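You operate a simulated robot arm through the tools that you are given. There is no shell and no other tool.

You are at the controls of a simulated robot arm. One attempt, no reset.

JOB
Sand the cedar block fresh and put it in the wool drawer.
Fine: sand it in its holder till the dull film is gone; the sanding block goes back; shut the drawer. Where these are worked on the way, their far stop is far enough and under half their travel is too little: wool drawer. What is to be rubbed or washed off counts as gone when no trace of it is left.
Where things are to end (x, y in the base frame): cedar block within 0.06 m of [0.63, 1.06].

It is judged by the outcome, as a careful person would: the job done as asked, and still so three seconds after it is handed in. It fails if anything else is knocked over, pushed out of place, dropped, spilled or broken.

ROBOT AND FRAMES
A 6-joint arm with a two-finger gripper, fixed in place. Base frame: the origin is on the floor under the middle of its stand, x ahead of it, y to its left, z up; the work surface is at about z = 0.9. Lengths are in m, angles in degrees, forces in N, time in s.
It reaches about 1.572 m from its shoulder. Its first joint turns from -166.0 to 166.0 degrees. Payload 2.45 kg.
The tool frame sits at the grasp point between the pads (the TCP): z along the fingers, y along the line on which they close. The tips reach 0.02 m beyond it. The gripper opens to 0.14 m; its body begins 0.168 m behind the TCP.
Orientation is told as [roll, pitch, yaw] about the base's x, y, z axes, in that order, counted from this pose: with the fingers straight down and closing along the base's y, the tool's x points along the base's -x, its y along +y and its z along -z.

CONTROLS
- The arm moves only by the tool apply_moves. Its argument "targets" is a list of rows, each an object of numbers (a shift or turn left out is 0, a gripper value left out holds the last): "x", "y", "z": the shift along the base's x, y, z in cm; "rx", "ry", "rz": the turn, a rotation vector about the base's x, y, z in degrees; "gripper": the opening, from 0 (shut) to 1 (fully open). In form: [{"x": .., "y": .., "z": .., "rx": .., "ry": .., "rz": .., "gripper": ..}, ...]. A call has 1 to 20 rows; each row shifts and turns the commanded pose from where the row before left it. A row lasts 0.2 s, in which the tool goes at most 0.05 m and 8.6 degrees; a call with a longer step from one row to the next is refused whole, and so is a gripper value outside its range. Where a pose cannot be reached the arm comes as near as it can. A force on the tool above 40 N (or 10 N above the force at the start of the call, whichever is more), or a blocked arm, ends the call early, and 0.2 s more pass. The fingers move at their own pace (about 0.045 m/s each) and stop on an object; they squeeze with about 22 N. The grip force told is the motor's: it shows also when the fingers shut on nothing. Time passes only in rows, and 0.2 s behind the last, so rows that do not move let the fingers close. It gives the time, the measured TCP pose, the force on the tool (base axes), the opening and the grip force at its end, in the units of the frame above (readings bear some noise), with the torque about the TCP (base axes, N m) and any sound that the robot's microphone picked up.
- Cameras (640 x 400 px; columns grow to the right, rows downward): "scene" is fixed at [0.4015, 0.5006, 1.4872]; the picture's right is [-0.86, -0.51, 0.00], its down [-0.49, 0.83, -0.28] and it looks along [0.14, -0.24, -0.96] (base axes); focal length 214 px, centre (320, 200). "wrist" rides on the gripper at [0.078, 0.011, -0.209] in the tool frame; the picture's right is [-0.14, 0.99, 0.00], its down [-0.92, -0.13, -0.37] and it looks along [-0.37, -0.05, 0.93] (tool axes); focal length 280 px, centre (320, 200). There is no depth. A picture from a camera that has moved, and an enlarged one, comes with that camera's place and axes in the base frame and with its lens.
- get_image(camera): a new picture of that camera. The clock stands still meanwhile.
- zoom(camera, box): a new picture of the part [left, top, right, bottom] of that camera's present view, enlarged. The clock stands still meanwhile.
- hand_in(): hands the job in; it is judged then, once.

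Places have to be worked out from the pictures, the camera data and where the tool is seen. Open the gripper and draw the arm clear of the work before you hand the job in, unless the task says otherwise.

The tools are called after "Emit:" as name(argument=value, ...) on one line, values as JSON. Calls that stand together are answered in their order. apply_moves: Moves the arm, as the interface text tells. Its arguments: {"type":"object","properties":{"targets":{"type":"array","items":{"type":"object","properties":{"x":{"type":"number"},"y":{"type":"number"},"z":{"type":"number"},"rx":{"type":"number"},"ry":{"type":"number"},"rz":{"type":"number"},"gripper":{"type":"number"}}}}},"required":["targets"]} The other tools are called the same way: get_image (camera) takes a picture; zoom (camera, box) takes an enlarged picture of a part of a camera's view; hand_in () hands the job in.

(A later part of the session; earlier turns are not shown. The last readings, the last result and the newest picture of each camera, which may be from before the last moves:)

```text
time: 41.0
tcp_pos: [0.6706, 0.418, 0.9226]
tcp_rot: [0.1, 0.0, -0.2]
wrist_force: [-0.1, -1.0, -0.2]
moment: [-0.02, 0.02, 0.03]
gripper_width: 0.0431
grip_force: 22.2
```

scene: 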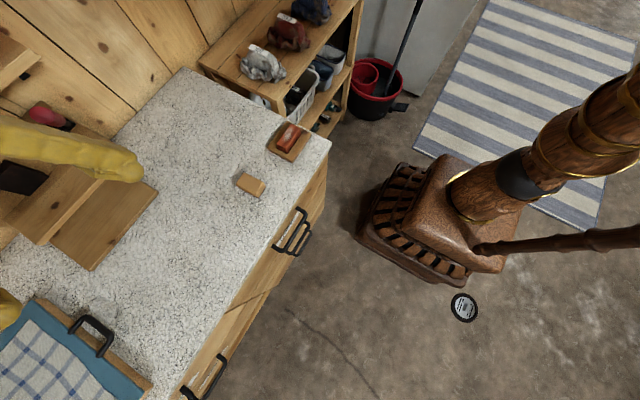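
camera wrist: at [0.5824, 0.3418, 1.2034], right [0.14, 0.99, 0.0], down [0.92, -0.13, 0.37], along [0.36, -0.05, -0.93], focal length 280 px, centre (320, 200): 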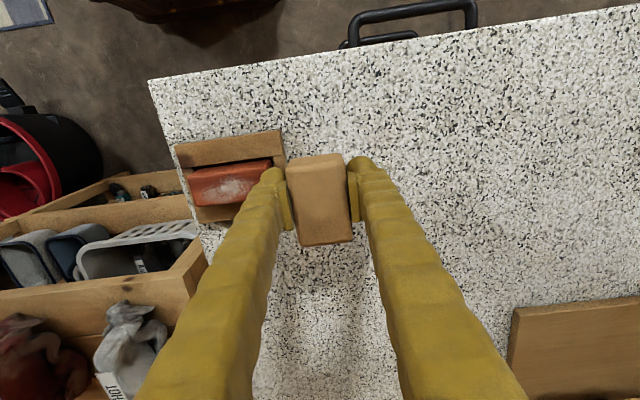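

At TCP z=0.9226, almost at the counter. I lower a few tenths of a millimetre at a time until I feel contact.

Emit:
apply_moves(targets=[{"z": -0.1}, {}])

Emit:
apply_moves(targets=[{"z": -0.1}, {}])

```text
time: 41.6
tcp_pos: [0.6693, 0.4176, 0.9227]
tcp_rot: [0.0, 0.0, -0.1]
wrist_force: [-0.1, -0.7, -0.4]
moment: [0.0, -0.01, -0.02]
gripper_width: 0.0429
grip_force: 22.5
```

```text
time: 42.2
tcp_pos: [0.67, 0.4186, 0.9221]
tcp_rot: [0.0, 0.1, 0.0]
wrist_force: [0.0, -0.6, -0.2]
moment: [0.03, 0.0, 0.01]
gripper_width: 0.043
grip_force: 22.1
```

Emit:
apply_moves(targets=[{"z": -0.1}, {}])

Emit:
apply_moves(targets=[{"z": -0.1}, {}])

```text
time: 42.8
tcp_pos: [0.6708, 0.4174, 0.9209]
tcp_rot: [0.0, 0.0, -0.1]
wrist_force: [-1.3, 1.9, 4.9]
moment: [0.03, 0.21, -0.06]
gripper_width: 0.0433
grip_force: 22.0
```

```text
time: 43.4
tcp_pos: [0.6703, 0.4182, 0.9202]
tcp_rot: [-0.1, -0.1, -0.2]
wrist_force: [1.0, -8.1, 21.7]
moment: [-0.11, 0.11, -0.01]
gripper_width: 0.0426
grip_force: 22.1
```

The block is on the counter (contact at z≈0.921). I relieve the pressure, open the gripper and rise.

Emit:
apply_moves(targets=[{"z": 0.15}, {"gripper": 0.4}, {"gripper": 0.65}, {}, {}, {"z": 2}, {"z": 4}, {"z": 4}, {"z": 4}, {}])

Emit:
get_image(camera="wrist")

Emit:
zoom(camera="scene", box=[200, 110, 330, 220])

```text
time: 45.6
tcp_pos: [0.6695, 0.4187, 1.062]
tcp_rot: [0.0, -0.1, 0.0]
wrist_force: [0.2, 0.1, 0.6]
moment: [-0.02, 0.0, -0.03]
gripper_width: 0.0912
grip_force: 0.1
```

```text
taken
camera wrist: at [0.5916, 0.4295, 1.2708], right [0.14, 0.99, 0.0], down [0.92, -0.13, 0.37], along [0.36, -0.05, -0.93], focal length 280 px, centre (320, 200)
```

wrist: 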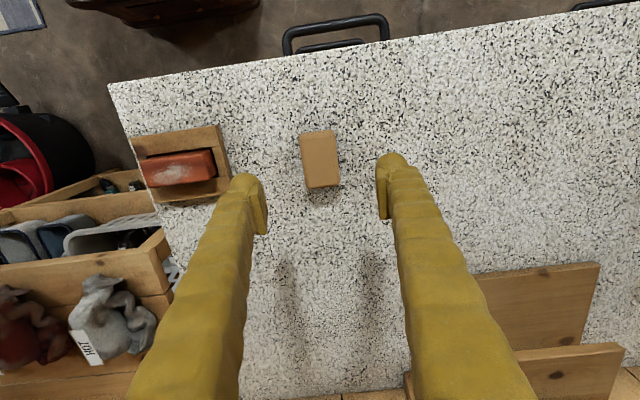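

```text
3.64 times, centred on (265, 165) of scene
camera zoom: at [0.4015, 0.5006, 1.4872], right [-0.86, -0.51, 0.0], down [-0.49, 0.83, -0.28], along [0.14, -0.24, -0.96], focal length 780 px, centre (520, 327)
```

zoom: 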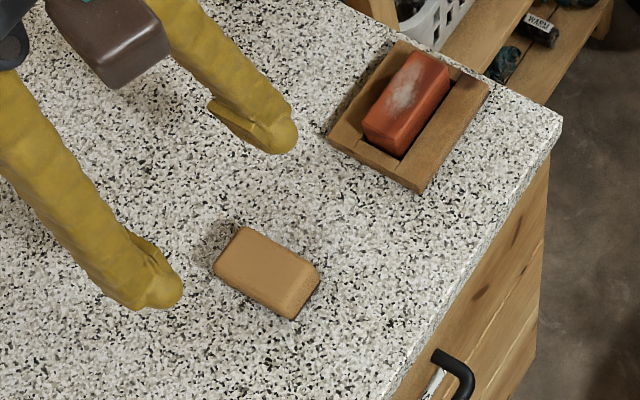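

The block is back in its original spot (centre ≈ (0.673, 0.4195)). I yaw the gripper by −90° so that the fingers close along x.

Emit:
apply_moves(targets=[{"rz": -8.2, "gripper": 0.78}, {"rz": -8.2}, {"rz": -8.2}, {"rz": -8.2}, {"rz": -8.2}, {"rz": -8.2}, {"rz": -8.2}, {"rz": -8.2}, {"rz": -8.2}, {"rz": -8.2}, {"rz": -8.0}, {}, {}])

Emit:
get_image(camera="wrist")

```text
time: 48.4
tcp_pos: [0.6706, 0.4189, 1.0608]
tcp_rot: [-0.1, 0.0, -90.1]
wrist_force: [-0.1, -0.4, 0.6]
moment: [0.02, -0.02, 0.0]
gripper_width: 0.1092
grip_force: 0.1
```

```text
taken
camera wrist: at [0.6807, 0.4974, 1.2704], right [0.99, -0.14, 0.0], down [-0.13, -0.92, 0.37], along [-0.05, -0.37, -0.93], focal length 280 px, centre (320, 200)
```

wrist: 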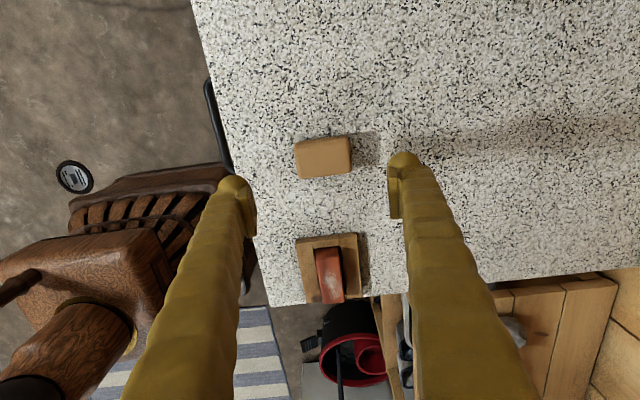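

Block centre now seen at about (0.674, 0.418). I shift 3 mm in x and descend to TCP z≈0.9215.

Emit:
apply_moves(targets=[{"x": 0.35, "z": -3}, {"z": -3}, {"z": -3}, {"z": -2.5}, {"z": -1.5}, {"z": -0.9}, {}])

Emit:
zoom(camera="wrist", box=[200, 120, 440, 270])

```text
time: 50.0
tcp_pos: [0.6729, 0.4157, 0.9217]
tcp_rot: [0.0, 0.0, -90.1]
wrist_force: [-0.7, -0.3, 0.1]
moment: [0.01, -0.02, -0.02]
gripper_width: 0.1093
grip_force: 0.0
```

```text
2.67 times, centred on (320, 195) of wrist
camera zoom: at [0.6838, 0.4947, 1.1316], right [0.99, -0.14, 0.0], down [-0.13, -0.92, 0.37], along [-0.05, -0.37, -0.93], focal length 748 px, centre (320, 213)
```

zoom: 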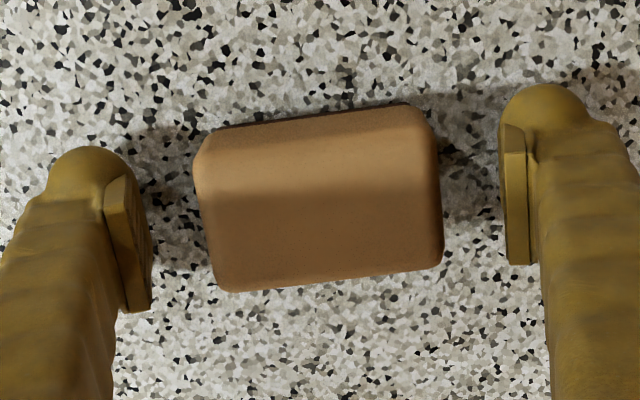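

The block is well centred between the pads. I close and lift gently by 1 cm to test.

Emit:
apply_moves(targets=[{"y": 0.15}, {"gripper": 0.45}, {"gripper": 0.2}, {"gripper": 0.0}, {}, {}, {}, {"z": 0.3}, {"z": 0.3}, {"z": 0.4}, {}])

Emit:
zoom(camera="wrist", box=[200, 120, 440, 270])

```text
time: 52.4
tcp_pos: [0.6727, 0.4182, 0.9335]
tcp_rot: [0.0, 0.0, -90.0]
wrist_force: [-0.1, 0.2, -0.6]
moment: [0.02, 0.04, -0.03]
gripper_width: 0.0695
grip_force: 21.9
```

```text
2.67 times, centred on (320, 195) of wrist
camera zoom: at [0.684, 0.497, 1.1428], right [0.99, -0.14, 0.0], down [-0.13, -0.92, 0.37], along [-0.05, -0.37, -0.93], focal length 748 px, centre (320, 213)
```

zoom: 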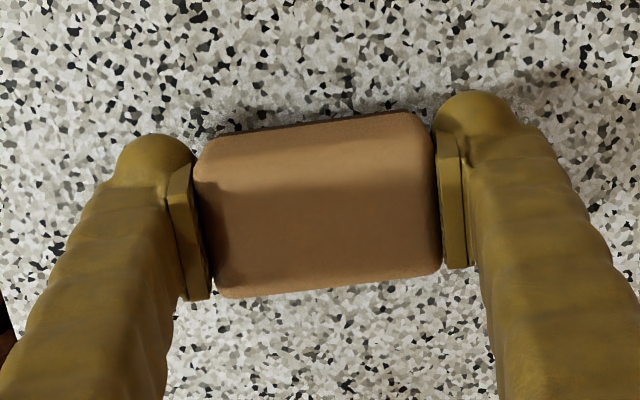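

Held at 0.0695 m. I lift to z≈0.99 and carry it slowly to over the cedar block (TCP ≈ (0.660, 0.245)).

Emit:
apply_moves(targets=[{"z": 0.6}, {"z": 1.0}, {"z": 1.2}, {"z": 1.2}, {"z": 1.2}, {"z": 0.6, "y": -0.6}, {"y": -1.4, "x": -0.1}, {"y": -1.8, "x": -0.2}, {"y": -1.8, "x": -0.2}, {"y": -1.8, "x": -0.2}, {"y": -1.8, "x": -0.2}, {"y": -1.8, "x": -0.2}, {"y": -1.8, "x": -0.1}, {"y": -1.8, "x": -0.1}, {"y": -1.6}, {"y": -0.9}, {}])

Emit:
zoom(camera="scene", box=[230, 90, 330, 180])

Emit:
get_image(camera="wrist")

```text
time: 56.0
tcp_pos: [0.6605, 0.2475, 0.9918]
tcp_rot: [0.1, 0.0, -90.0]
wrist_force: [0.3, 0.9, -1.4]
moment: [0.02, -0.06, -0.02]
gripper_width: 0.0694
grip_force: 22.1
```

```text
4.44 times, centred on (280, 135) of scene
camera zoom: at [0.4015, 0.5006, 1.4872], right [-0.86, -0.51, 0.0], down [-0.49, 0.83, -0.28], along [0.14, -0.24, -0.96], focal length 953 px, centre (498, 489)
```

zoom: 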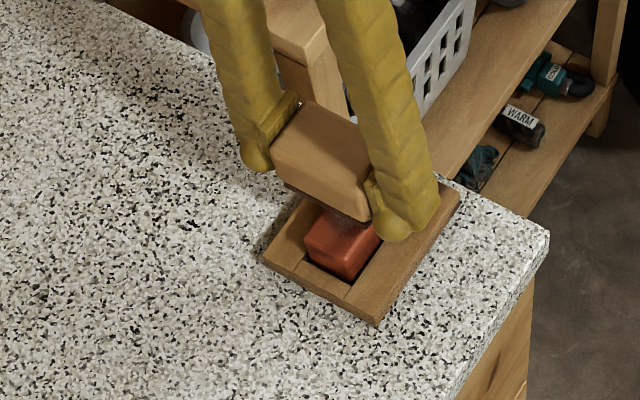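

```text
taken
camera wrist: at [0.6719, 0.3266, 1.2009], right [0.99, -0.14, 0.0], down [-0.13, -0.92, 0.37], along [-0.05, -0.37, -0.93], focal length 280 px, centre (320, 200)
```

wrist: 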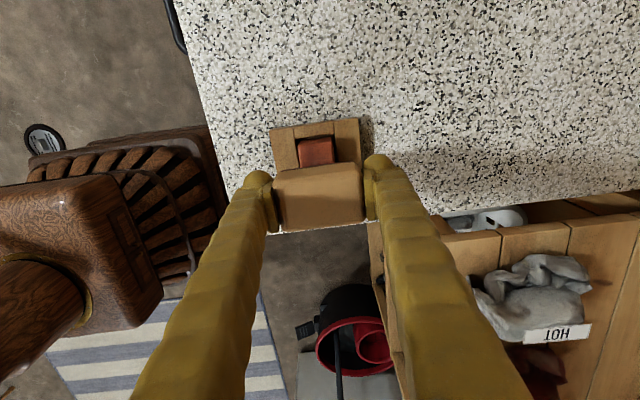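

Well aligned. I descend to just above contact (z≈0.968).

Emit:
apply_moves(targets=[{"y": -0.4, "z": -0.6}, {"z": -0.6}, {"z": -0.6}, {"z": -0.4}, {"z": -0.2}, {}])

Emit:
apply_moves(targets=[{"z": -0.2}, {"z": -0.1}, {}])

Emit:
apply_moves(targets=[{"z": -0.1}, {}])

```text
time: 57.4
tcp_pos: [0.6594, 0.244, 0.9669]
tcp_rot: [-0.1, 0.0, -90.0]
wrist_force: [0.3, -0.4, -0.5]
moment: [-0.01, -0.01, 0.08]
gripper_width: 0.0695
grip_force: 21.9
```

```text
time: 58.2
tcp_pos: [0.6598, 0.2444, 0.964]
tcp_rot: [0.0, 0.0, -90.1]
wrist_force: [0.1, 1.3, -0.6]
moment: [0.01, 0.01, 0.03]
gripper_width: 0.0692
grip_force: 21.8
```

```text
time: 58.8
tcp_pos: [0.6605, 0.244, 0.9632]
tcp_rot: [0.1, 0.1, -90.0]
wrist_force: [-2.0, -0.1, 15.6]
moment: [-0.05, 0.07, -0.03]
gripper_width: 0.0693
grip_force: 22.4
```

Contact at 15.6 N. I stroke along y, ±1.5 cm around centre.

Emit:
apply_moves(targets=[{"y": -0.5}, {"y": -0.5}, {"y": -0.5}, {"y": 0.5}, {"y": 0.5}, {"y": 0.5}, {"y": 0.5}, {"y": 0.5}, {"y": 0.5}, {"y": -0.5}, {"y": -0.5}, {"y": -0.5}])

```text
time: 61.4
tcp_pos: [0.6605, 0.2451, 0.9615]
tcp_rot: [-0.1, 0.1, -90.0]
wrist_force: [-1.6, 3.7, 9.6]
moment: [0.13, 0.04, 0.0]
gripper_width: 0.0695
grip_force: 22.0
```

Force 9.6 N with sustained contact. I continue with more strokes, adding a hint of pressure.

Emit:
apply_moves(targets=[{"y": -0.6, "z": -0.03}, {"y": -0.6}, {"y": -0.6}, {"y": 0.6}, {"y": 0.6}, {"y": 0.6}, {"y": 0.6}, {"y": 0.6}, {"y": 0.6}, {"y": -0.6}, {"y": -0.6}, {"y": -0.6}, {"y": -0.6}, {"y": -0.6}, {"y": -0.6}, {"y": 0.6}, {"y": 0.6}, {"y": 0.6}])

Emit:
zoom(camera="scene", box=[240, 100, 320, 170])

```text
time: 65.2
tcp_pos: [0.662, 0.2434, 0.9624]
tcp_rot: [0.0, 0.0, -89.9]
wrist_force: [0.9, -4.2, 10.8]
moment: [-0.07, -0.05, 0.05]
gripper_width: 0.0698
grip_force: 21.8
```

```text
5.71 times, centred on (280, 135) of scene
camera zoom: at [0.4015, 0.5006, 1.4872], right [-0.86, -0.51, 0.0], down [-0.49, 0.83, -0.28], along [0.14, -0.24, -0.96], focal length 1226 px, centre (549, 571)
```

zoom: 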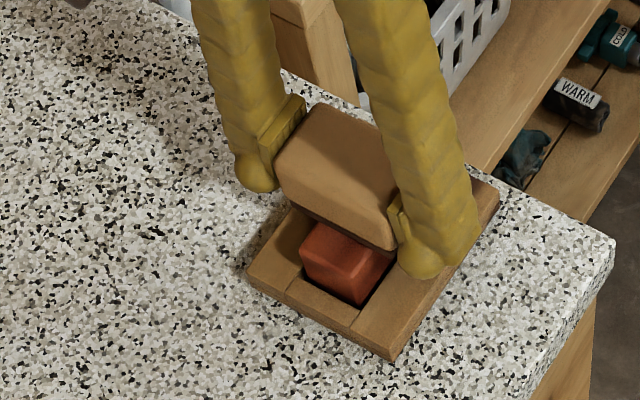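

The holder hasn't moved and force is steady at ~11 N. More strokes.

Emit:
apply_moves(targets=[{"y": -0.7}, {"y": -0.7}, {"y": -0.7}, {"y": 0.7}, {"y": 0.7}, {"y": 0.7}, {"y": 0.7}, {"y": 0.7}, {"y": 0.7}, {"y": -0.7}, {"y": -0.7}, {"y": -0.7}, {"y": -0.7}, {"y": -0.7}, {"y": -0.7}, {"y": 0.7}, {"y": 0.7}, {"y": 0.7}])

Emit:
apply_moves(targets=[{"y": -0.7}, {"y": -0.7}, {"y": -0.7}, {"y": 0.7}, {"y": 0.7}, {"y": 0.7}, {"y": 0.7}, {"y": 0.7}, {"y": 0.7}, {"y": -0.7}, {"y": -0.7}, {"y": -0.7}, {"y": -0.7}, {"y": -0.7}, {"y": -0.7}, {"y": 0.7}, {"y": 0.7}, {"y": 0.7}])

```text
time: 69.0
tcp_pos: [0.66, 0.2444, 0.9619]
tcp_rot: [0.0, 0.0, -90.0]
wrist_force: [-0.2, 0.8, -1.7]
moment: [-0.03, 0.01, 0.0]
gripper_width: 0.0698
grip_force: 21.8
```

```text
time: 72.8
tcp_pos: [0.6608, 0.2433, 0.9612]
tcp_rot: [0.1, 0.0, -90.1]
wrist_force: [-0.9, -1.8, 5.9]
moment: [-0.06, 0.01, 0.01]
gripper_width: 0.0697
grip_force: 22.0
```

Force varies between 0 and 10 N. I lift gently and step aside in +y to inspect the film.

Emit:
apply_moves(targets=[{"z": 0.4}, {"z": 0.8}, {"z": 1.0}, {"z": 1.0, "y": 0.5}, {"y": 1.2}, {"y": 1.6}, {"y": 1.6}, {"y": 1.6}, {"y": 1.6}, {"y": 1.0}, {}])

Emit:
zoom(camera="scene", box=[265, 110, 315, 155])

Emit:
get_image(camera="wrist")

```text
time: 75.2
tcp_pos: [0.6608, 0.3335, 0.9933]
tcp_rot: [0.0, 0.0, -90.0]
wrist_force: [0.9, 0.4, 0.5]
moment: [0.01, -0.01, 0.01]
gripper_width: 0.0695
grip_force: 22.1
```

```text
8.89 times, centred on (290, 132) of scene
camera zoom: at [0.4015, 0.5006, 1.4872], right [-0.86, -0.51, 0.0], down [-0.49, 0.83, -0.28], along [0.14, -0.24, -0.96], focal length 1906 px, centre (587, 800)
```

zoom: 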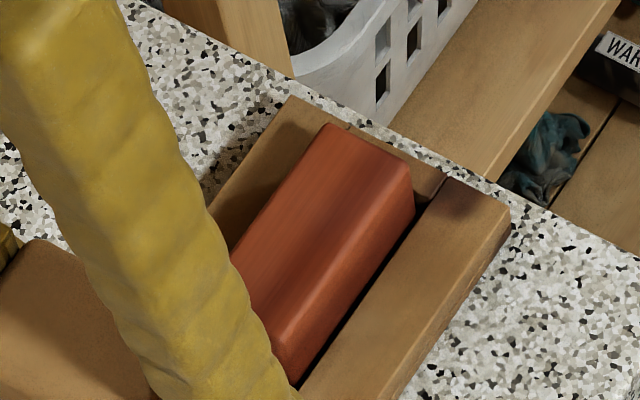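

```text
taken
camera wrist: at [0.6719, 0.4131, 1.2031], right [0.99, -0.14, 0.0], down [-0.13, -0.92, 0.37], along [-0.05, -0.37, -0.93], focal length 280 px, centre (320, 200)
```

wrist: 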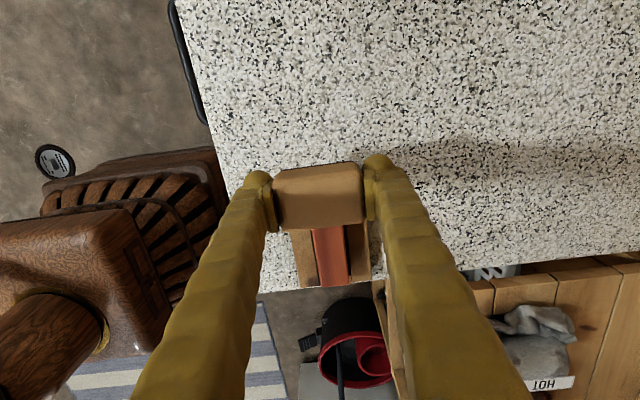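

The visible part of the top is clean. I carry the sanding block further toward its place and look at the whole cedar surface.

Emit:
apply_moves(targets=[{"y": 1, "x": 0.2}, {"y": 1.5, "x": 0.2}, {"y": 1.5, "x": 0.2}, {"y": 1.5, "x": 0.2}, {"y": 1.2, "x": 0.2}, {"y": 1.0, "x": 0.1}, {"y": 0.7, "x": 0.1}, {}])

Emit:
zoom(camera="scene", box=[265, 110, 315, 155])

Emit:
get_image(camera="wrist")

```text
time: 77.0
tcp_pos: [0.6705, 0.4185, 0.9947]
tcp_rot: [0.1, 0.0, -90.1]
wrist_force: [0.9, 0.7, -0.7]
moment: [-0.04, -0.02, 0.0]
gripper_width: 0.0697
grip_force: 22.0
```

```text
8.89 times, centred on (290, 132) of scene
camera zoom: at [0.4015, 0.5006, 1.4872], right [-0.86, -0.51, 0.0], down [-0.49, 0.83, -0.28], along [0.14, -0.24, -0.96], focal length 1906 px, centre (587, 800)
```

zoom: 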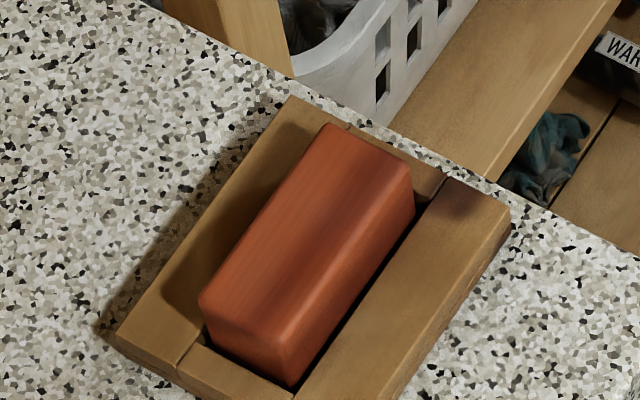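

```text
taken
camera wrist: at [0.6823, 0.4973, 1.2043], right [0.99, -0.14, 0.0], down [-0.13, -0.92, 0.37], along [-0.05, -0.37, -0.93], focal length 280 px, centre (320, 200)
```

wrist: 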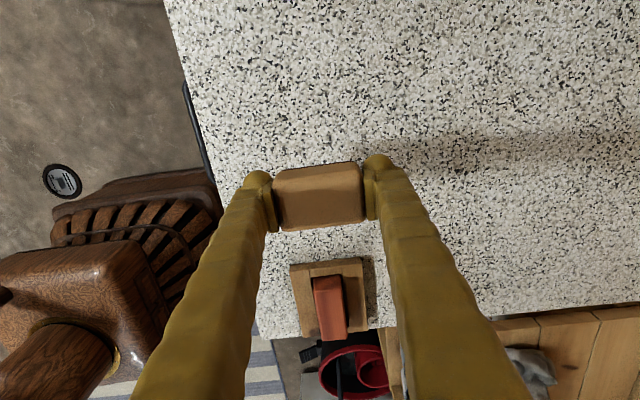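

Emit:
zoom(camera="wrist", box=[285, 250, 375, 345])

Emit:
zoom(camera="scene", box=[278, 120, 302, 146])

```text
4.21 times, centred on (330, 298) of wrist
camera zoom: at [0.6823, 0.4973, 1.2043], right [0.99, -0.14, 0.0], down [-0.13, -0.92, 0.37], along [-0.05, -0.37, -0.93], focal length 1181 px, centre (278, -210)
```

zoom: 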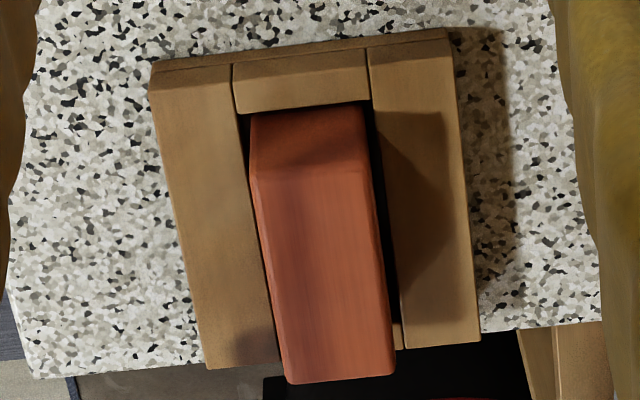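

```text
15.38 times, centred on (290, 133) of scene
camera zoom: at [0.4015, 0.5006, 1.4872], right [-0.86, -0.51, 0.0], down [-0.49, 0.83, -0.28], along [0.14, -0.24, -0.96], focal length 3300 px, centre (782, 1231)
```

zoom: 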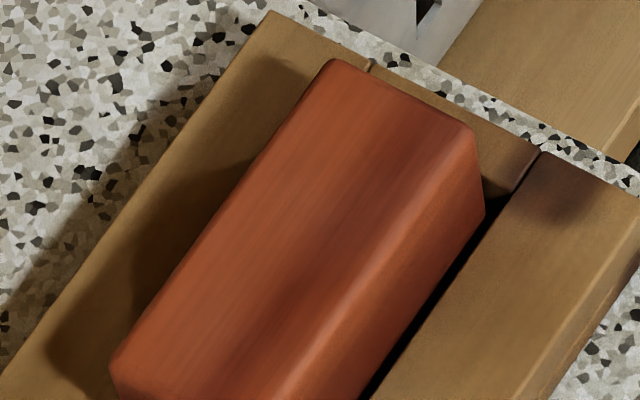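

All film is gone. Now I set the sanding block back down at its place, lowering to just above the counter first.

Emit:
apply_moves(targets=[{"z": -1.0}, {"z": -1.5}, {"z": -1.5}, {"z": -1.5}, {"z": -1.0}, {"z": -0.4}, {"x": 0.1}, {}])

Emit:
apply_moves(targets=[{"z": -0.2}, {"z": -0.1}, {}])

```text
time: 78.8
tcp_pos: [0.6734, 0.4183, 0.9269]
tcp_rot: [0.0, 0.0, -90.2]
wrist_force: [0.2, 0.4, -0.8]
moment: [0.02, -0.03, 0.01]
gripper_width: 0.0695
grip_force: 21.9
```

```text
time: 79.6
tcp_pos: [0.6742, 0.4194, 0.9218]
tcp_rot: [0.0, 0.1, -90.2]
wrist_force: [0.4, 1.1, 4.0]
moment: [-0.07, -0.08, -0.03]
gripper_width: 0.0697
grip_force: 21.7
```

Contact felt (4 N). I release, open and rise straight up.

Emit:
apply_moves(targets=[{"gripper": 0.6}, {"gripper": 0.8}, {}, {}, {"z": 2}, {"z": 4}, {"z": 4}, {"z": 2}, {}])

Emit:
zoom(camera="scene", box=[200, 110, 330, 220])

Emit:
get_image(camera="wrist")

```text
time: 81.6
tcp_pos: [0.6701, 0.4188, 1.0431]
tcp_rot: [0.0, 0.0, -90.0]
wrist_force: [0.3, -0.6, -0.6]
moment: [-0.02, 0.01, -0.02]
gripper_width: 0.1119
grip_force: 0.1
```

```text
3.64 times, centred on (265, 165) of scene
camera zoom: at [0.4015, 0.5006, 1.4872], right [-0.86, -0.51, 0.0], down [-0.49, 0.83, -0.28], along [0.14, -0.24, -0.96], focal length 780 px, centre (520, 327)
```

zoom: 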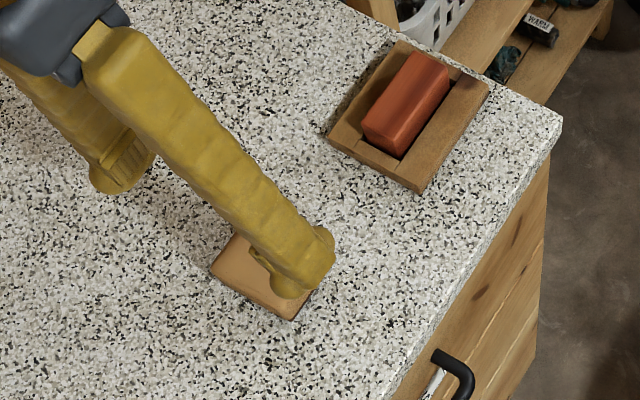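

```text
taken
camera wrist: at [0.6816, 0.4972, 1.2532], right [0.99, -0.14, 0.0], down [-0.13, -0.92, 0.37], along [-0.05, -0.37, -0.93], focal length 280 px, centre (320, 200)
```

wrist: 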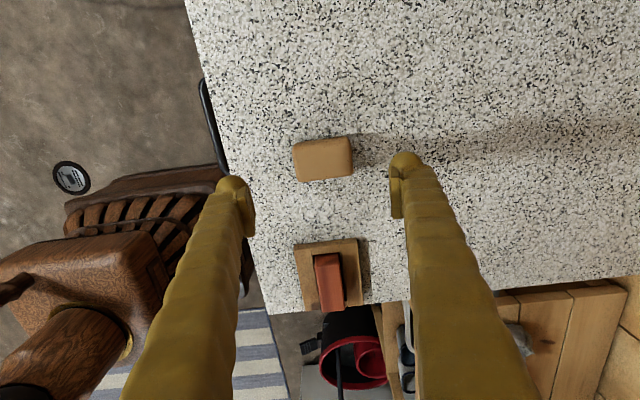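

The sanding block is back in place (≈(0.673, 0.418)). Next, the wool drawer: I retreat from the counter and turn the gripper so that the fingers point toward +x and close vertically.

Emit:
apply_moves(targets=[{"z": 3}, {"x": -3.8, "y": 2.5, "z": 1, "ry": -7.5}, {"x": -3.8, "y": 2.5, "z": 1, "ry": -7.5}, {"x": -3.8, "y": 2.5, "z": 1, "ry": -7.5}, {"x": -3.8, "y": 2.5, "ry": -7.5}, {"x": -3.8, "y": 2.5, "ry": -7.5}, {"x": -3.8, "y": 2.5, "ry": -7.5}, {"x": -3.8, "y": 2.5, "ry": -7.5}, {"x": -3.8, "y": 2.5, "ry": -7.5}, {"x": -3.8, "y": 2.5, "ry": -7.5}, {"x": -3.8, "y": 2.5, "ry": -7.5}, {"x": -3.8, "y": 2.5, "ry": -7.5}, {"y": 2.5, "ry": -7.5}, {}])

Emit:
get_image(camera="wrist")

Emit:
get_image(camera="scene")

```text
time: 84.5
tcp_pos: [0.4485, 0.6007, 1.4869]
tcp_rot: [66.4, -6.5, -82.2]
wrist_force: [0.4, 0.6, 0.5]
moment: [-0.03, -0.04, -0.08]
gripper_width: 0.1122
grip_force: 0.0
out of reach, approached as far as the arm can: row 6, 7, 8, 9, 10, 11, 12, 13
stopped in row 14: the arm was blocked; the commanded pose is now the measured one
```

```text
taken
camera wrist: at [0.2509, 0.6624, 1.5719], right [0.4, 0.02, 0.92], down [-0.26, -0.96, 0.14], along [0.88, -0.29, -0.37], focal length 280 px, centre (320, 200)
```

wrist: 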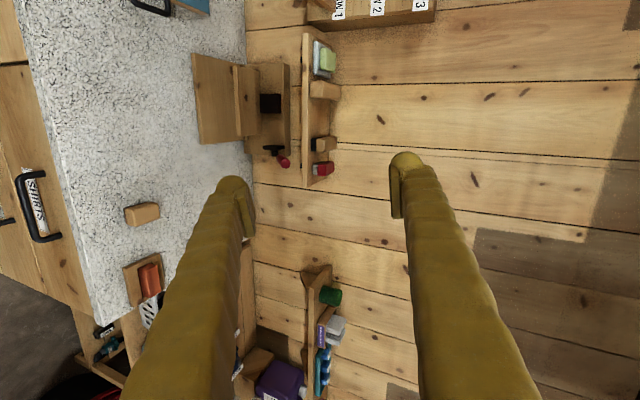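

```text
taken
```

scene: 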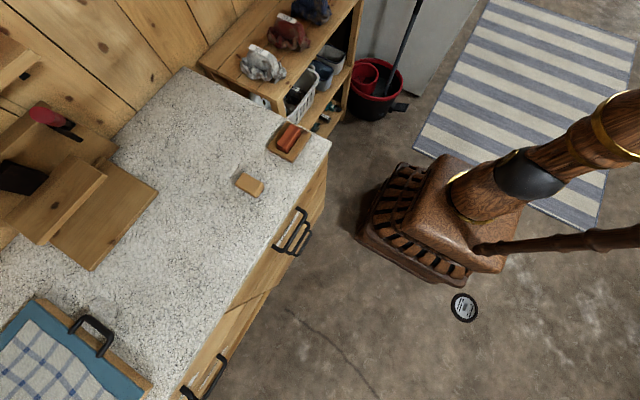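

The arm ran into a joint limit in that direction (yaw −90° at this azimuth is unfavourable). I will unwind: rotate back to fingers-down, then use the opposite yaw (+90°), which should be central for the wrist.

Emit:
apply_moves(targets=[{"ry": 8, "z": -3, "x": 1}, {"ry": 8, "z": -3, "x": 1}, {"ry": 8, "z": -3, "x": 1}, {"ry": 8, "z": -3, "x": 1}, {"ry": 8, "z": -3, "x": 1}, {"ry": 8, "z": -3, "x": 1}, {"ry": 8, "z": -3, "x": 1}, {"ry": 8, "z": -3, "x": 1}, {}])

```text
time: 86.5
tcp_pos: [0.5298, 0.6015, 1.2434]
tcp_rot: [3.1, 4.1, -80.6]
wrist_force: [-0.1, 0.2, 0.1]
moment: [0.01, 0.03, 0.0]
gripper_width: 0.1123
grip_force: 0.1
```

Back to nearly fingers-down. I level it and rotate yaw from −80.6° to about +90°.

Emit:
apply_moves(targets=[{"rx": -4.55, "ry": 2.39}, {"rz": 8.5}, {"rz": 8.5}, {"rz": 8.5}, {"rz": 8.5}, {"rz": 8.5}, {"rz": 8.5}, {"rz": 8.5}, {"rz": 8.5}, {"rz": 8.5}, {"rz": 8.5}, {"rz": 8.5}, {"rz": 8.5}, {"rz": 8.5}, {"rz": 8.5}, {"rz": 8.5}, {"rz": 8.5}, {"rz": 8.5}, {"rz": 8.5}, {"rz": 8.5}])

```text
time: 90.7
tcp_pos: [0.5272, 0.6029, 1.2446]
tcp_rot: [0.0, 0.0, 81.0]
wrist_force: [0.0, -0.4, -1.0]
moment: [0.01, -0.01, 0.01]
gripper_width: 0.1121
grip_force: 0.1
```

Yaw is 81° without trouble. Now I finish the yaw and pitch the fingers toward +x step by step while moving in front of the drawers.

Emit:
apply_moves(targets=[{"rz": 4.5, "x": -2}, {"rz": 4.5, "x": -2}, {"ry": -8, "x": -3, "y": 2}, {"ry": -8, "x": -3, "y": 2}, {"ry": -8, "x": -2, "y": 2, "z": -1}, {"ry": -8, "x": -2, "y": 2, "z": -2}, {"ry": -8, "x": -2, "y": 2, "z": -3}, {"ry": -8, "x": -1, "y": 2, "z": -3}, {}])

```text
time: 91.8
tcp_pos: [0.4428, 0.6591, 1.1728]
tcp_rot: [-14.3, 4.7, 89.5]
wrist_force: [1.7, -2.4, 1.6]
moment: [0.45, 0.39, 0.09]
gripper_width: 0.1118
grip_force: 0.2
stopped in row 5: the force on the tool passed its limit at 59 N (the readings are from after the stop); the commanded pose is now the measured one
```

An unexpected force (59 N) stopped the move. I look to see what was touched.

Emit:
get_image(camera="scene")

Emit:
get_image(camera="wrist")

```text
taken
```

scene: 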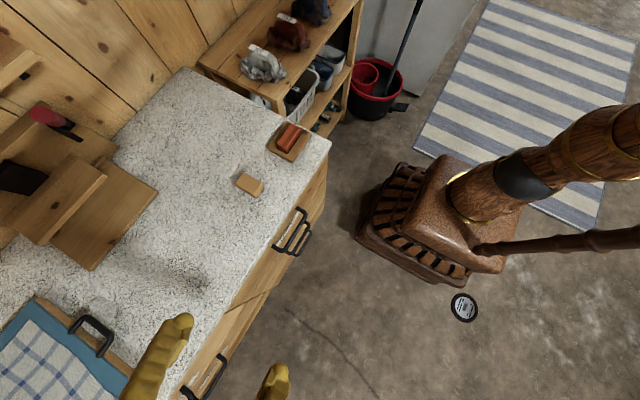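

```text
taken
camera wrist: at [0.38, 0.5991, 1.3794], right [-0.96, 0.13, -0.26], down [0.04, 0.95, 0.31], along [0.28, 0.29, -0.92], focal length 280 px, centre (320, 200)
```

wrist: 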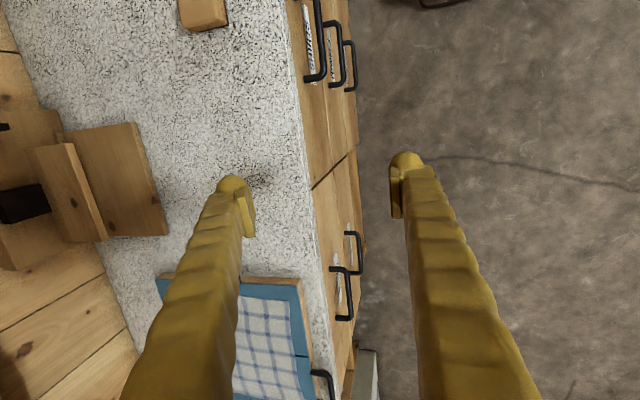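

Nothing visible is touched or displaced; likely the wrist passed an awkward configuration close to the base. I level the tool and move outward to a roomier place first.

Emit:
apply_moves(targets=[{"rx": 2.35, "ry": 7.2}, {"rx": 2.35, "ry": 7.1}, {"x": 2, "y": 3}, {"x": 2, "y": 3}, {"x": 2, "y": 3}, {"x": 2, "y": 3}, {}])

Emit:
get_image(camera="scene")

```text
time: 93.4
tcp_pos: [0.5237, 0.7784, 1.1803]
tcp_rot: [-0.4, -0.5, 90.0]
wrist_force: [-0.6, 0.9, 0.5]
moment: [0.01, -0.02, 0.01]
gripper_width: 0.112
grip_force: 0.0
```

```text
taken
```

scene: 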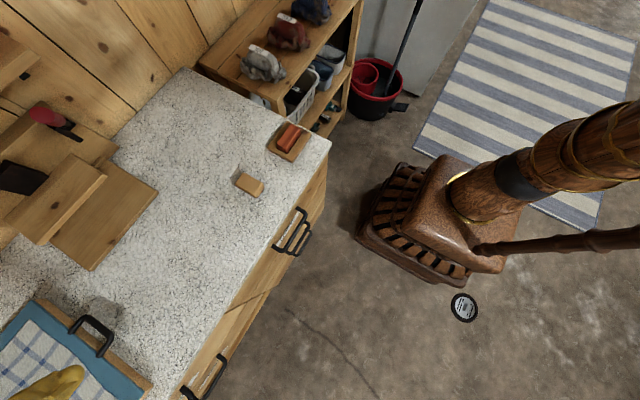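

Everything's intact. Now I pitch slowly in this roomier place, in small increments, watching forces.

Emit:
apply_moves(targets=[{"ry": -5, "x": -1}, {"ry": -5, "x": -1}, {"ry": -5, "x": -1}, {}])

Emit:
apply_moves(targets=[{"ry": -5, "x": -1}, {"ry": -5, "x": -1}, {}])

```text
time: 94.4
tcp_pos: [0.4906, 0.7799, 1.1817]
tcp_rot: [-15.3, -0.4, 90.2]
wrist_force: [0.4, -0.2, 0.4]
moment: [0.01, 0.0, -0.02]
gripper_width: 0.1119
grip_force: 0.2
```

```text
time: 95.2
tcp_pos: [0.4705, 0.7793, 1.181]
tcp_rot: [-25.3, -0.5, 90.3]
wrist_force: [0.4, -0.1, 0.4]
moment: [0.03, 0.0, 0.01]
gripper_width: 0.112
grip_force: 0.1
```

Working well here. I continue pitching and move toward +y at the same time.

Emit:
apply_moves(targets=[{"ry": -5, "x": -1, "y": 1}, {"ry": -5, "x": -1, "y": 1}, {"ry": -5, "x": -1, "y": 1}, {"ry": -5, "x": -1, "y": 1}, {}])

Emit:
apply_moves(targets=[{"ry": -5, "x": -1, "y": 1}, {"ry": -5, "x": -1, "y": 1}, {"ry": -5, "x": -1, "y": 1}, {"ry": -5, "x": -1, "y": 1}, {}])

```text
time: 96.4
tcp_pos: [0.4317, 0.8204, 1.1818]
tcp_rot: [-45.4, -0.2, 90.4]
wrist_force: [0.1, -0.5, -0.8]
moment: [0.02, -0.01, 0.01]
gripper_width: 0.112
grip_force: 0.1
```

```text
time: 97.6
tcp_pos: [0.3918, 0.8605, 1.1811]
tcp_rot: [-65.3, -0.2, 90.4]
wrist_force: [0.5, 0.5, 0.0]
moment: [0.01, -0.02, 0.0]
gripper_width: 0.1118
grip_force: 0.0
```

Continuing to −90°, and lowering.

Emit:
apply_moves(targets=[{"ry": -5, "x": -1, "y": 1, "z": -1}, {"ry": -5, "x": -1, "y": 1, "z": -1}, {"ry": -5, "x": -1, "y": 1, "z": -1}, {"ry": -5, "x": -1, "y": 1, "z": -1}, {"ry": -4.7, "x": -1, "y": 1, "z": -1}, {}])

Emit:
apply_moves(targets=[{"z": -3, "y": 1}, {"z": -3, "y": 1}, {"z": -3, "y": 1}, {"z": -3, "y": 1}, {"z": -3, "y": 1}, {}])

Emit:
get_image(camera="wrist")

```text
time: 99.0
tcp_pos: [0.3413, 0.9091, 1.1302]
tcp_rot: [-90.0, 0.1, 90.5]
wrist_force: [-0.3, 0.7, 0.0]
moment: [0.0, 0.01, 0.01]
gripper_width: 0.1118
grip_force: 0.0
```

```text
time: 100.4
tcp_pos: [0.3407, 0.9555, 0.9801]
tcp_rot: [-90.1, 0.2, 90.4]
wrist_force: [-1.0, 0.2, 0.3]
moment: [-0.01, 0.03, -0.02]
gripper_width: 0.1119
grip_force: 0.1
```

```text
taken
camera wrist: at [0.1321, 0.8758, 0.9692], right [0.0, 0.14, -0.99], down [-0.38, 0.92, 0.13], along [0.93, 0.37, 0.05], focal length 280 px, centre (320, 200)
```

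wrist: 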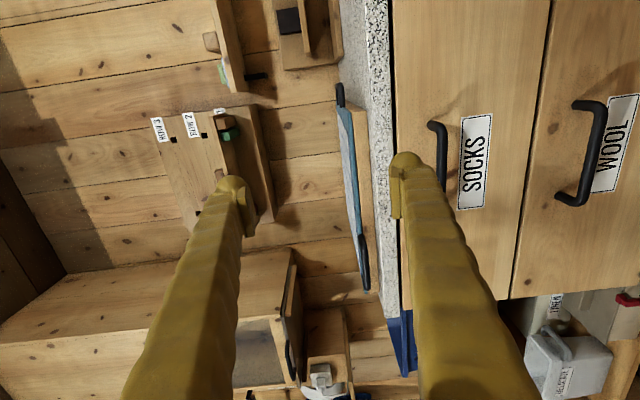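

Fingers now point to +x with vertical closing. The WOOL handle shows at about (0.49, 1.007, 0.632). I lower to that height at x≈0.30 and look again.

Emit:
apply_moves(targets=[{"z": -4, "y": 0.7, "x": -0.5}, {"z": -4, "y": 0.7, "x": -0.5}, {"z": -4, "y": 0.7, "x": -0.5}, {"z": -4, "y": 0.7, "x": -0.5}, {"z": -4, "y": 0.7, "x": -0.5}, {"z": -4, "y": 0.7, "x": -0.5}, {"z": -4, "y": 0.7, "x": -0.5}, {"z": -4, "y": 0.5, "x": -0.5}, {"z": -2}, {}])

Emit:
get_image(camera="wrist")

```text
time: 102.6
tcp_pos: [0.3017, 1.0138, 0.6432]
tcp_rot: [-90.0, 0.1, 90.5]
wrist_force: [-0.4, 0.3, 0.0]
moment: [-0.04, -0.01, 0.0]
gripper_width: 0.1119
grip_force: 0.0
```

```text
taken
camera wrist: at [0.0935, 0.9346, 0.6327], right [0.0, 0.14, -0.99], down [-0.38, 0.92, 0.13], along [0.93, 0.37, 0.05], focal length 280 px, centre (320, 200)
```

wrist: 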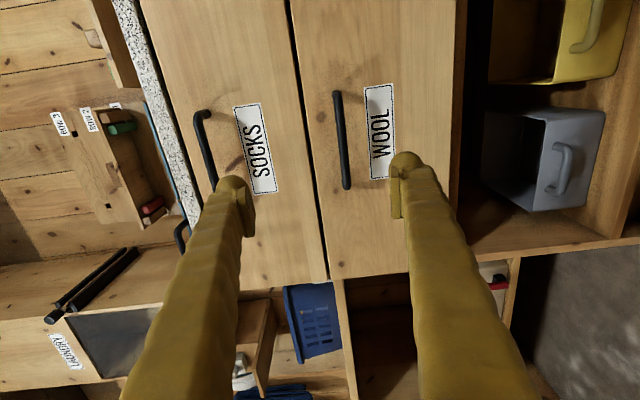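

The bar is at about (0.51, 1.008, 0.611). I lower 3.2 cm and advance to x≈0.42 for a closer check.

Emit:
apply_moves(targets=[{"z": -1.6, "y": -0.2}, {"z": -1.6, "y": -0.2}, {"x": 3}, {"x": 3}, {"x": 3}, {"x": 3}, {}])

Emit:
get_image(camera="wrist")

```text
time: 104.2
tcp_pos: [0.4236, 1.0083, 0.6089]
tcp_rot: [-90.0, 0.0, 90.5]
wrist_force: [-0.4, -0.1, 0.2]
moment: [-0.02, 0.01, -0.01]
gripper_width: 0.1119
grip_force: 0.0
```

```text
taken
camera wrist: at [0.2158, 0.9303, 0.5975], right [0.0, 0.14, -0.99], down [-0.38, 0.92, 0.13], along [0.93, 0.37, 0.05], focal length 280 px, centre (320, 200)
```

wrist: 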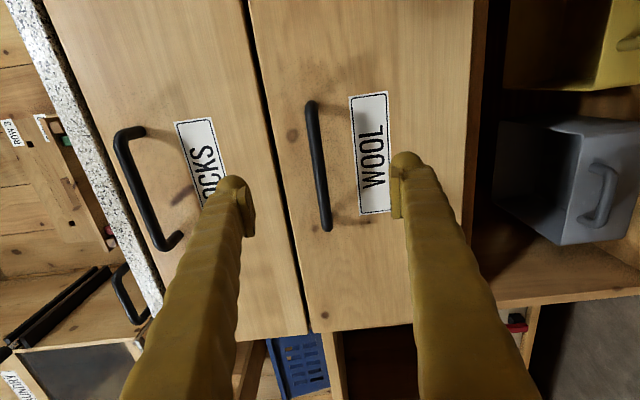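

The bar lies on the finger axis (column ≈ 317). Bar x≈0.51 from combining views. I advance 8.5 cm and check.

Emit:
apply_moves(targets=[{"x": 2.5, "z": 0.2}, {"x": 2.5}, {"x": 1.5}, {"x": 1.0}, {}])

Emit:
get_image(camera="wrist")

```text
time: 105.4
tcp_pos: [0.4963, 1.0107, 0.6099]
tcp_rot: [-90.0, 0.1, 90.5]
wrist_force: [0.4, 0.2, -0.1]
moment: [0.03, 0.0, 0.02]
gripper_width: 0.1119
grip_force: 0.0
```

```text
taken
camera wrist: at [0.2892, 0.9315, 0.5997], right [0.0, 0.14, -0.99], down [-0.38, 0.92, 0.13], along [0.93, 0.37, 0.05], focal length 280 px, centre (320, 200)
```

wrist: 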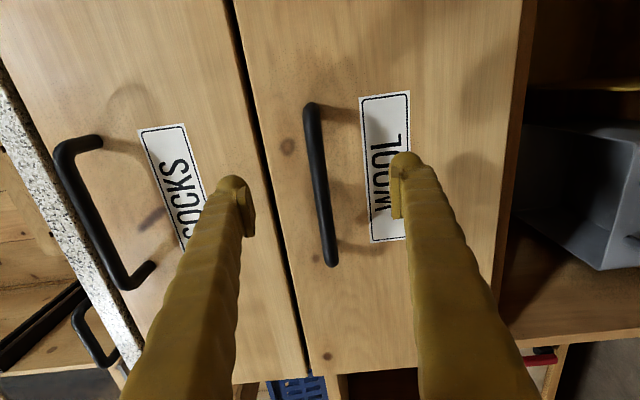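

Alignment is good. The bar is a further 1–2.5 cm ahead. I advance 1.3 cm and close the gripper.

Emit:
apply_moves(targets=[{"x": 0.7}, {"x": 0.6}, {}, {"gripper": 0.5}, {"gripper": 0.3}, {"gripper": 0.1}, {"gripper": 0.0}, {}, {}, {}, {}])

Emit:
get_image(camera="wrist")

```text
time: 107.8
tcp_pos: [0.5094, 1.0086, 0.6096]
tcp_rot: [-89.9, 0.0, 90.5]
wrist_force: [0.0, 5.2, -15.2]
moment: [-0.11, 0.08, 0.05]
gripper_width: 0.0108
grip_force: 37.7
```

```text
taken
camera wrist: at [0.3007, 0.9293, 0.5991], right [0.0, 0.14, -0.99], down [-0.38, 0.92, 0.13], along [0.93, 0.37, 0.05], focal length 280 px, centre (320, 200)
```

wrist: 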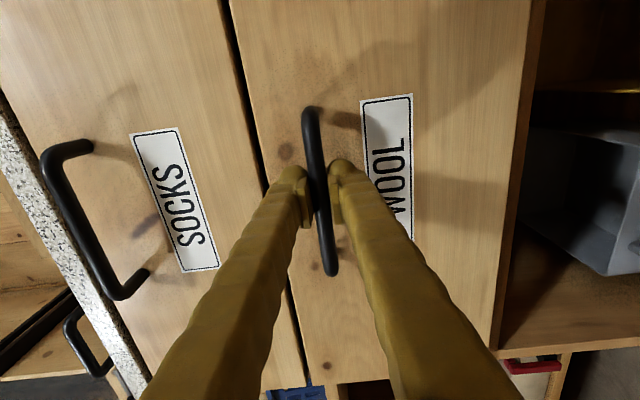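

Bar gripped (0.0108 m). There's a −15 N side load in z, so I lower by 1.5 mm, then start pulling the drawer gently.

Emit:
apply_moves(targets=[{"z": -0.15}, {"x": -0.5}, {"x": -1}, {"x": -1}, {}])

Emit:
get_image(camera="wrist")

```text
time: 109.0
tcp_pos: [0.4849, 1.0099, 0.6082]
tcp_rot: [-90.0, 0.1, 90.4]
wrist_force: [-1.3, -20.8, -3.4]
moment: [-0.03, -0.01, -0.12]
gripper_width: 0.0107
grip_force: 37.2
```

```text
taken
camera wrist: at [0.2768, 0.9298, 0.5988], right [0.0, 0.14, -0.99], down [-0.37, 0.92, 0.13], along [0.93, 0.37, 0.05], focal length 280 px, centre (320, 200)
```

wrist: 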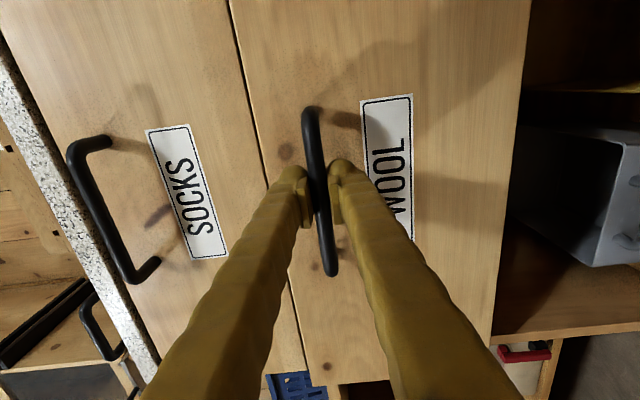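

The drawer moves with the gripper. There is a −21 N lateral load in y; I relieve it by 1.5 mm and continue pulling in 1–1.5 cm steps.

Emit:
apply_moves(targets=[{"y": -0.15}, {"x": -1}, {"x": -1.5}, {"x": -1.5}, {"x": -1.5}, {}])

```text
time: 110.4
tcp_pos: [0.4281, 1.009, 0.6084]
tcp_rot: [-89.9, 0.1, 90.4]
wrist_force: [-1.0, 17.3, -28.8]
moment: [-0.18, 0.15, 0.1]
gripper_width: 0.0101
grip_force: 37.8
```

Loads now +17 N in y, −29 N in z: I lower 2 mm, shift +0.5 mm in y, and keep pulling.

Emit:
apply_moves(targets=[{"z": -0.2, "y": 0.05}, {}])

Emit:
apply_moves(targets=[{"x": -1.5}, {"x": -1.5}, {"x": -1.5}, {}])

```text
time: 111.0
tcp_pos: [0.4281, 1.0089, 0.6078]
tcp_rot: [-90.2, -0.1, 90.4]
wrist_force: [0.7, -6.6, 6.9]
moment: [0.04, -0.12, -0.31]
gripper_width: 0.0102
grip_force: 37.3
```

```text
time: 112.0
tcp_pos: [0.3829, 1.0092, 0.61]
tcp_rot: [-90.1, -0.1, 90.6]
wrist_force: [0.1, 23.4, 25.6]
moment: [0.1, -0.14, 0.08]
gripper_width: 0.0102
grip_force: 37.8
```

Loads wander by ±25 N with tiny tracking errors; I re-centre (+1 mm y, +1.5 mm z) and go on.

Emit:
apply_moves(targets=[{"z": 0.15, "y": 0.1}, {"x": -1.5}, {"x": -1.5}, {"x": -1.5}, {}])

Emit:
get_image(camera="wrist")

Emit:
get_image(camera="scene")

```text
time: 113.2
tcp_pos: [0.3373, 1.0072, 0.6091]
tcp_rot: [-90.0, 0.0, 90.5]
wrist_force: [1.0, 27.6, 9.1]
moment: [0.1, -0.03, 0.26]
gripper_width: 0.0099
grip_force: 37.8
```

```text
taken
camera wrist: at [0.1298, 0.9281, 0.5988], right [0.0, 0.14, -0.99], down [-0.38, 0.92, 0.13], along [0.93, 0.37, 0.05], focal length 280 px, centre (320, 200)
```

wrist: 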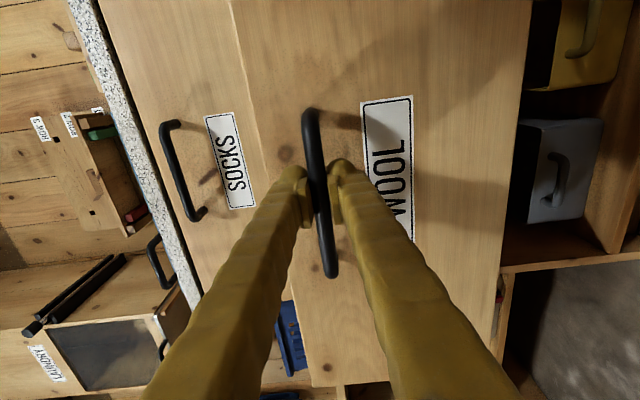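

```text
taken
```

scene: 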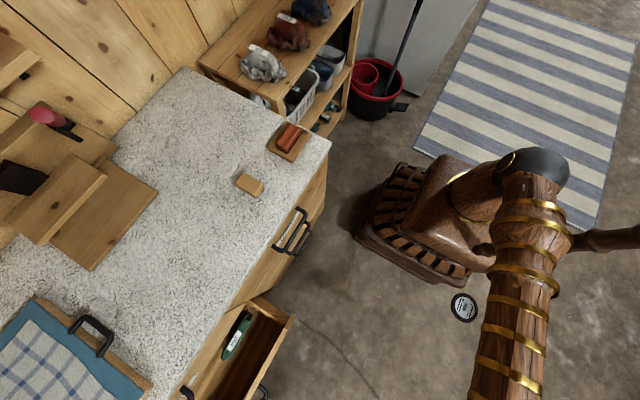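

The drawer is open about 17 cm and there's a green labelled item inside at its −y side. I re-centre +1.5 mm in y and continue to pull toward the far stop.

Emit:
apply_moves(targets=[{"z": 0.05, "y": 0.15}, {"x": -1.5}, {"x": -1.5}, {"x": -1.5}, {}])

Emit:
apply_moves(targets=[{}, {"x": -1.5}, {"x": -1.5}, {"x": -1.5}, {}])

```text
time: 114.4
tcp_pos: [0.2952, 1.0082, 0.6089]
tcp_rot: [-89.9, 0.2, 90.5]
wrist_force: [-1.8, -15.2, -1.2]
moment: [0.08, -0.01, 0.18]
gripper_width: 0.0099
grip_force: 37.2
```

```text
time: 115.6
tcp_pos: [0.2487, 1.0076, 0.6098]
tcp_rot: [-90.1, 0.0, 90.4]
wrist_force: [0.7, -31.1, 4.6]
moment: [0.09, -0.04, -0.5]
gripper_width: 0.0093
grip_force: 36.9
```

Drawer now open 26 cm. I relieve the y load and check the grip on the bar.

Emit:
apply_moves(targets=[{"y": -0.2}, {}])

Emit:
zoom(camera="wrist", box=[220, 80, 440, 300])

Emit:
get_image(camera="scene")

```text
time: 116.2
tcp_pos: [0.2479, 1.0073, 0.6094]
tcp_rot: [-90.0, 0.0, 90.6]
wrist_force: [1.5, -3.3, -1.2]
moment: [0.05, 0.02, -0.03]
gripper_width: 0.0098
grip_force: 37.0
```

```text
1.82 times, centred on (330, 190) of wrist
camera zoom: at [0.04, 0.9282, 0.5987], right [0.0, 0.14, -0.99], down [-0.38, 0.92, 0.13], along [0.93, 0.37, 0.05], focal length 510 px, centre (302, 218)
```

zoom: 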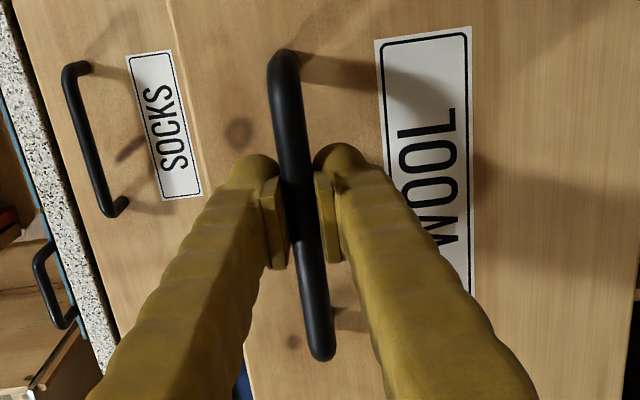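

```text
taken
```

scene: 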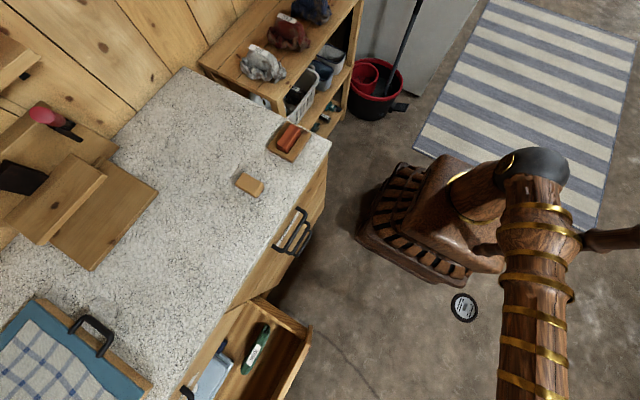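

The drawer slides well; inside are the green item (≈(0.70,0.89) in shut coordinates) and a grey-blue cloth (≈(0.80,1.04)). I continue pulling to find the far stop.

Emit:
apply_moves(targets=[{"x": -1.5}, {"x": -1.5}, {"x": -1.5}, {}])

Emit:
apply_moves(targets=[{"x": -1.5}, {"x": -1.5}, {}])

```text
time: 117.2
tcp_pos: [0.2022, 1.0073, 0.6093]
tcp_rot: [-90.0, 0.0, 90.6]
wrist_force: [-0.8, -0.7, 6.8]
moment: [0.02, 0.0, -0.06]
gripper_width: 0.0096
grip_force: 37.0
```

```text
time: 118.0
tcp_pos: [0.1733, 1.0075, 0.6093]
tcp_rot: [-90.1, 0.1, 90.3]
wrist_force: [0.1, -5.1, 11.4]
moment: [0.09, -0.03, -0.09]
gripper_width: 0.0096
grip_force: 36.6
```

Open 33.6 cm now. I try another few centimetres to see whether it reaches its stop.

Emit:
apply_moves(targets=[{"x": -1.2, "z": 0.05}, {"x": -1.2}, {}])

Emit:
get_image(camera="scene")

Emit:
get_image(camera="wrist")

```text
time: 118.8
tcp_pos: [0.1505, 1.008, 0.6081]
tcp_rot: [-89.9, -0.1, 90.4]
wrist_force: [32.5, 14.0, 11.1]
moment: [0.05, -0.05, -0.04]
gripper_width: 0.0098
grip_force: 36.7
```

```text
taken
```

scene: 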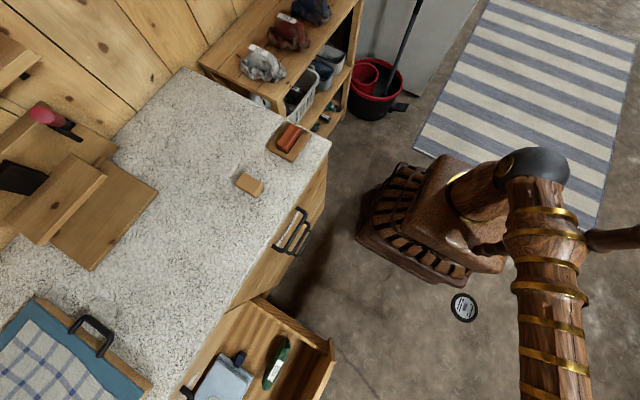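

```text
taken
camera wrist: at [-0.0573, 0.9287, 0.5986], right [0.0, 0.14, -0.99], down [-0.38, 0.92, 0.13], along [0.93, 0.37, 0.05], focal length 280 px, centre (320, 200)
```

wrist: 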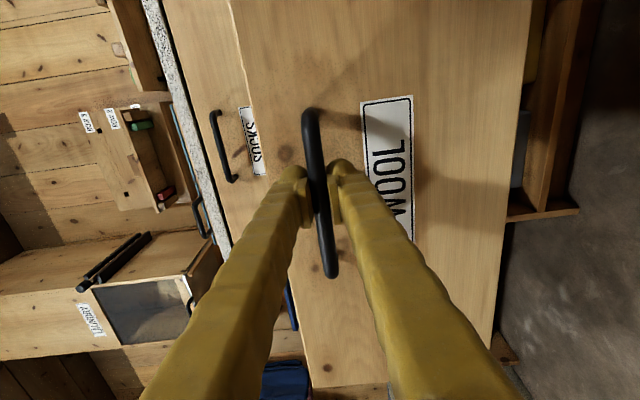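

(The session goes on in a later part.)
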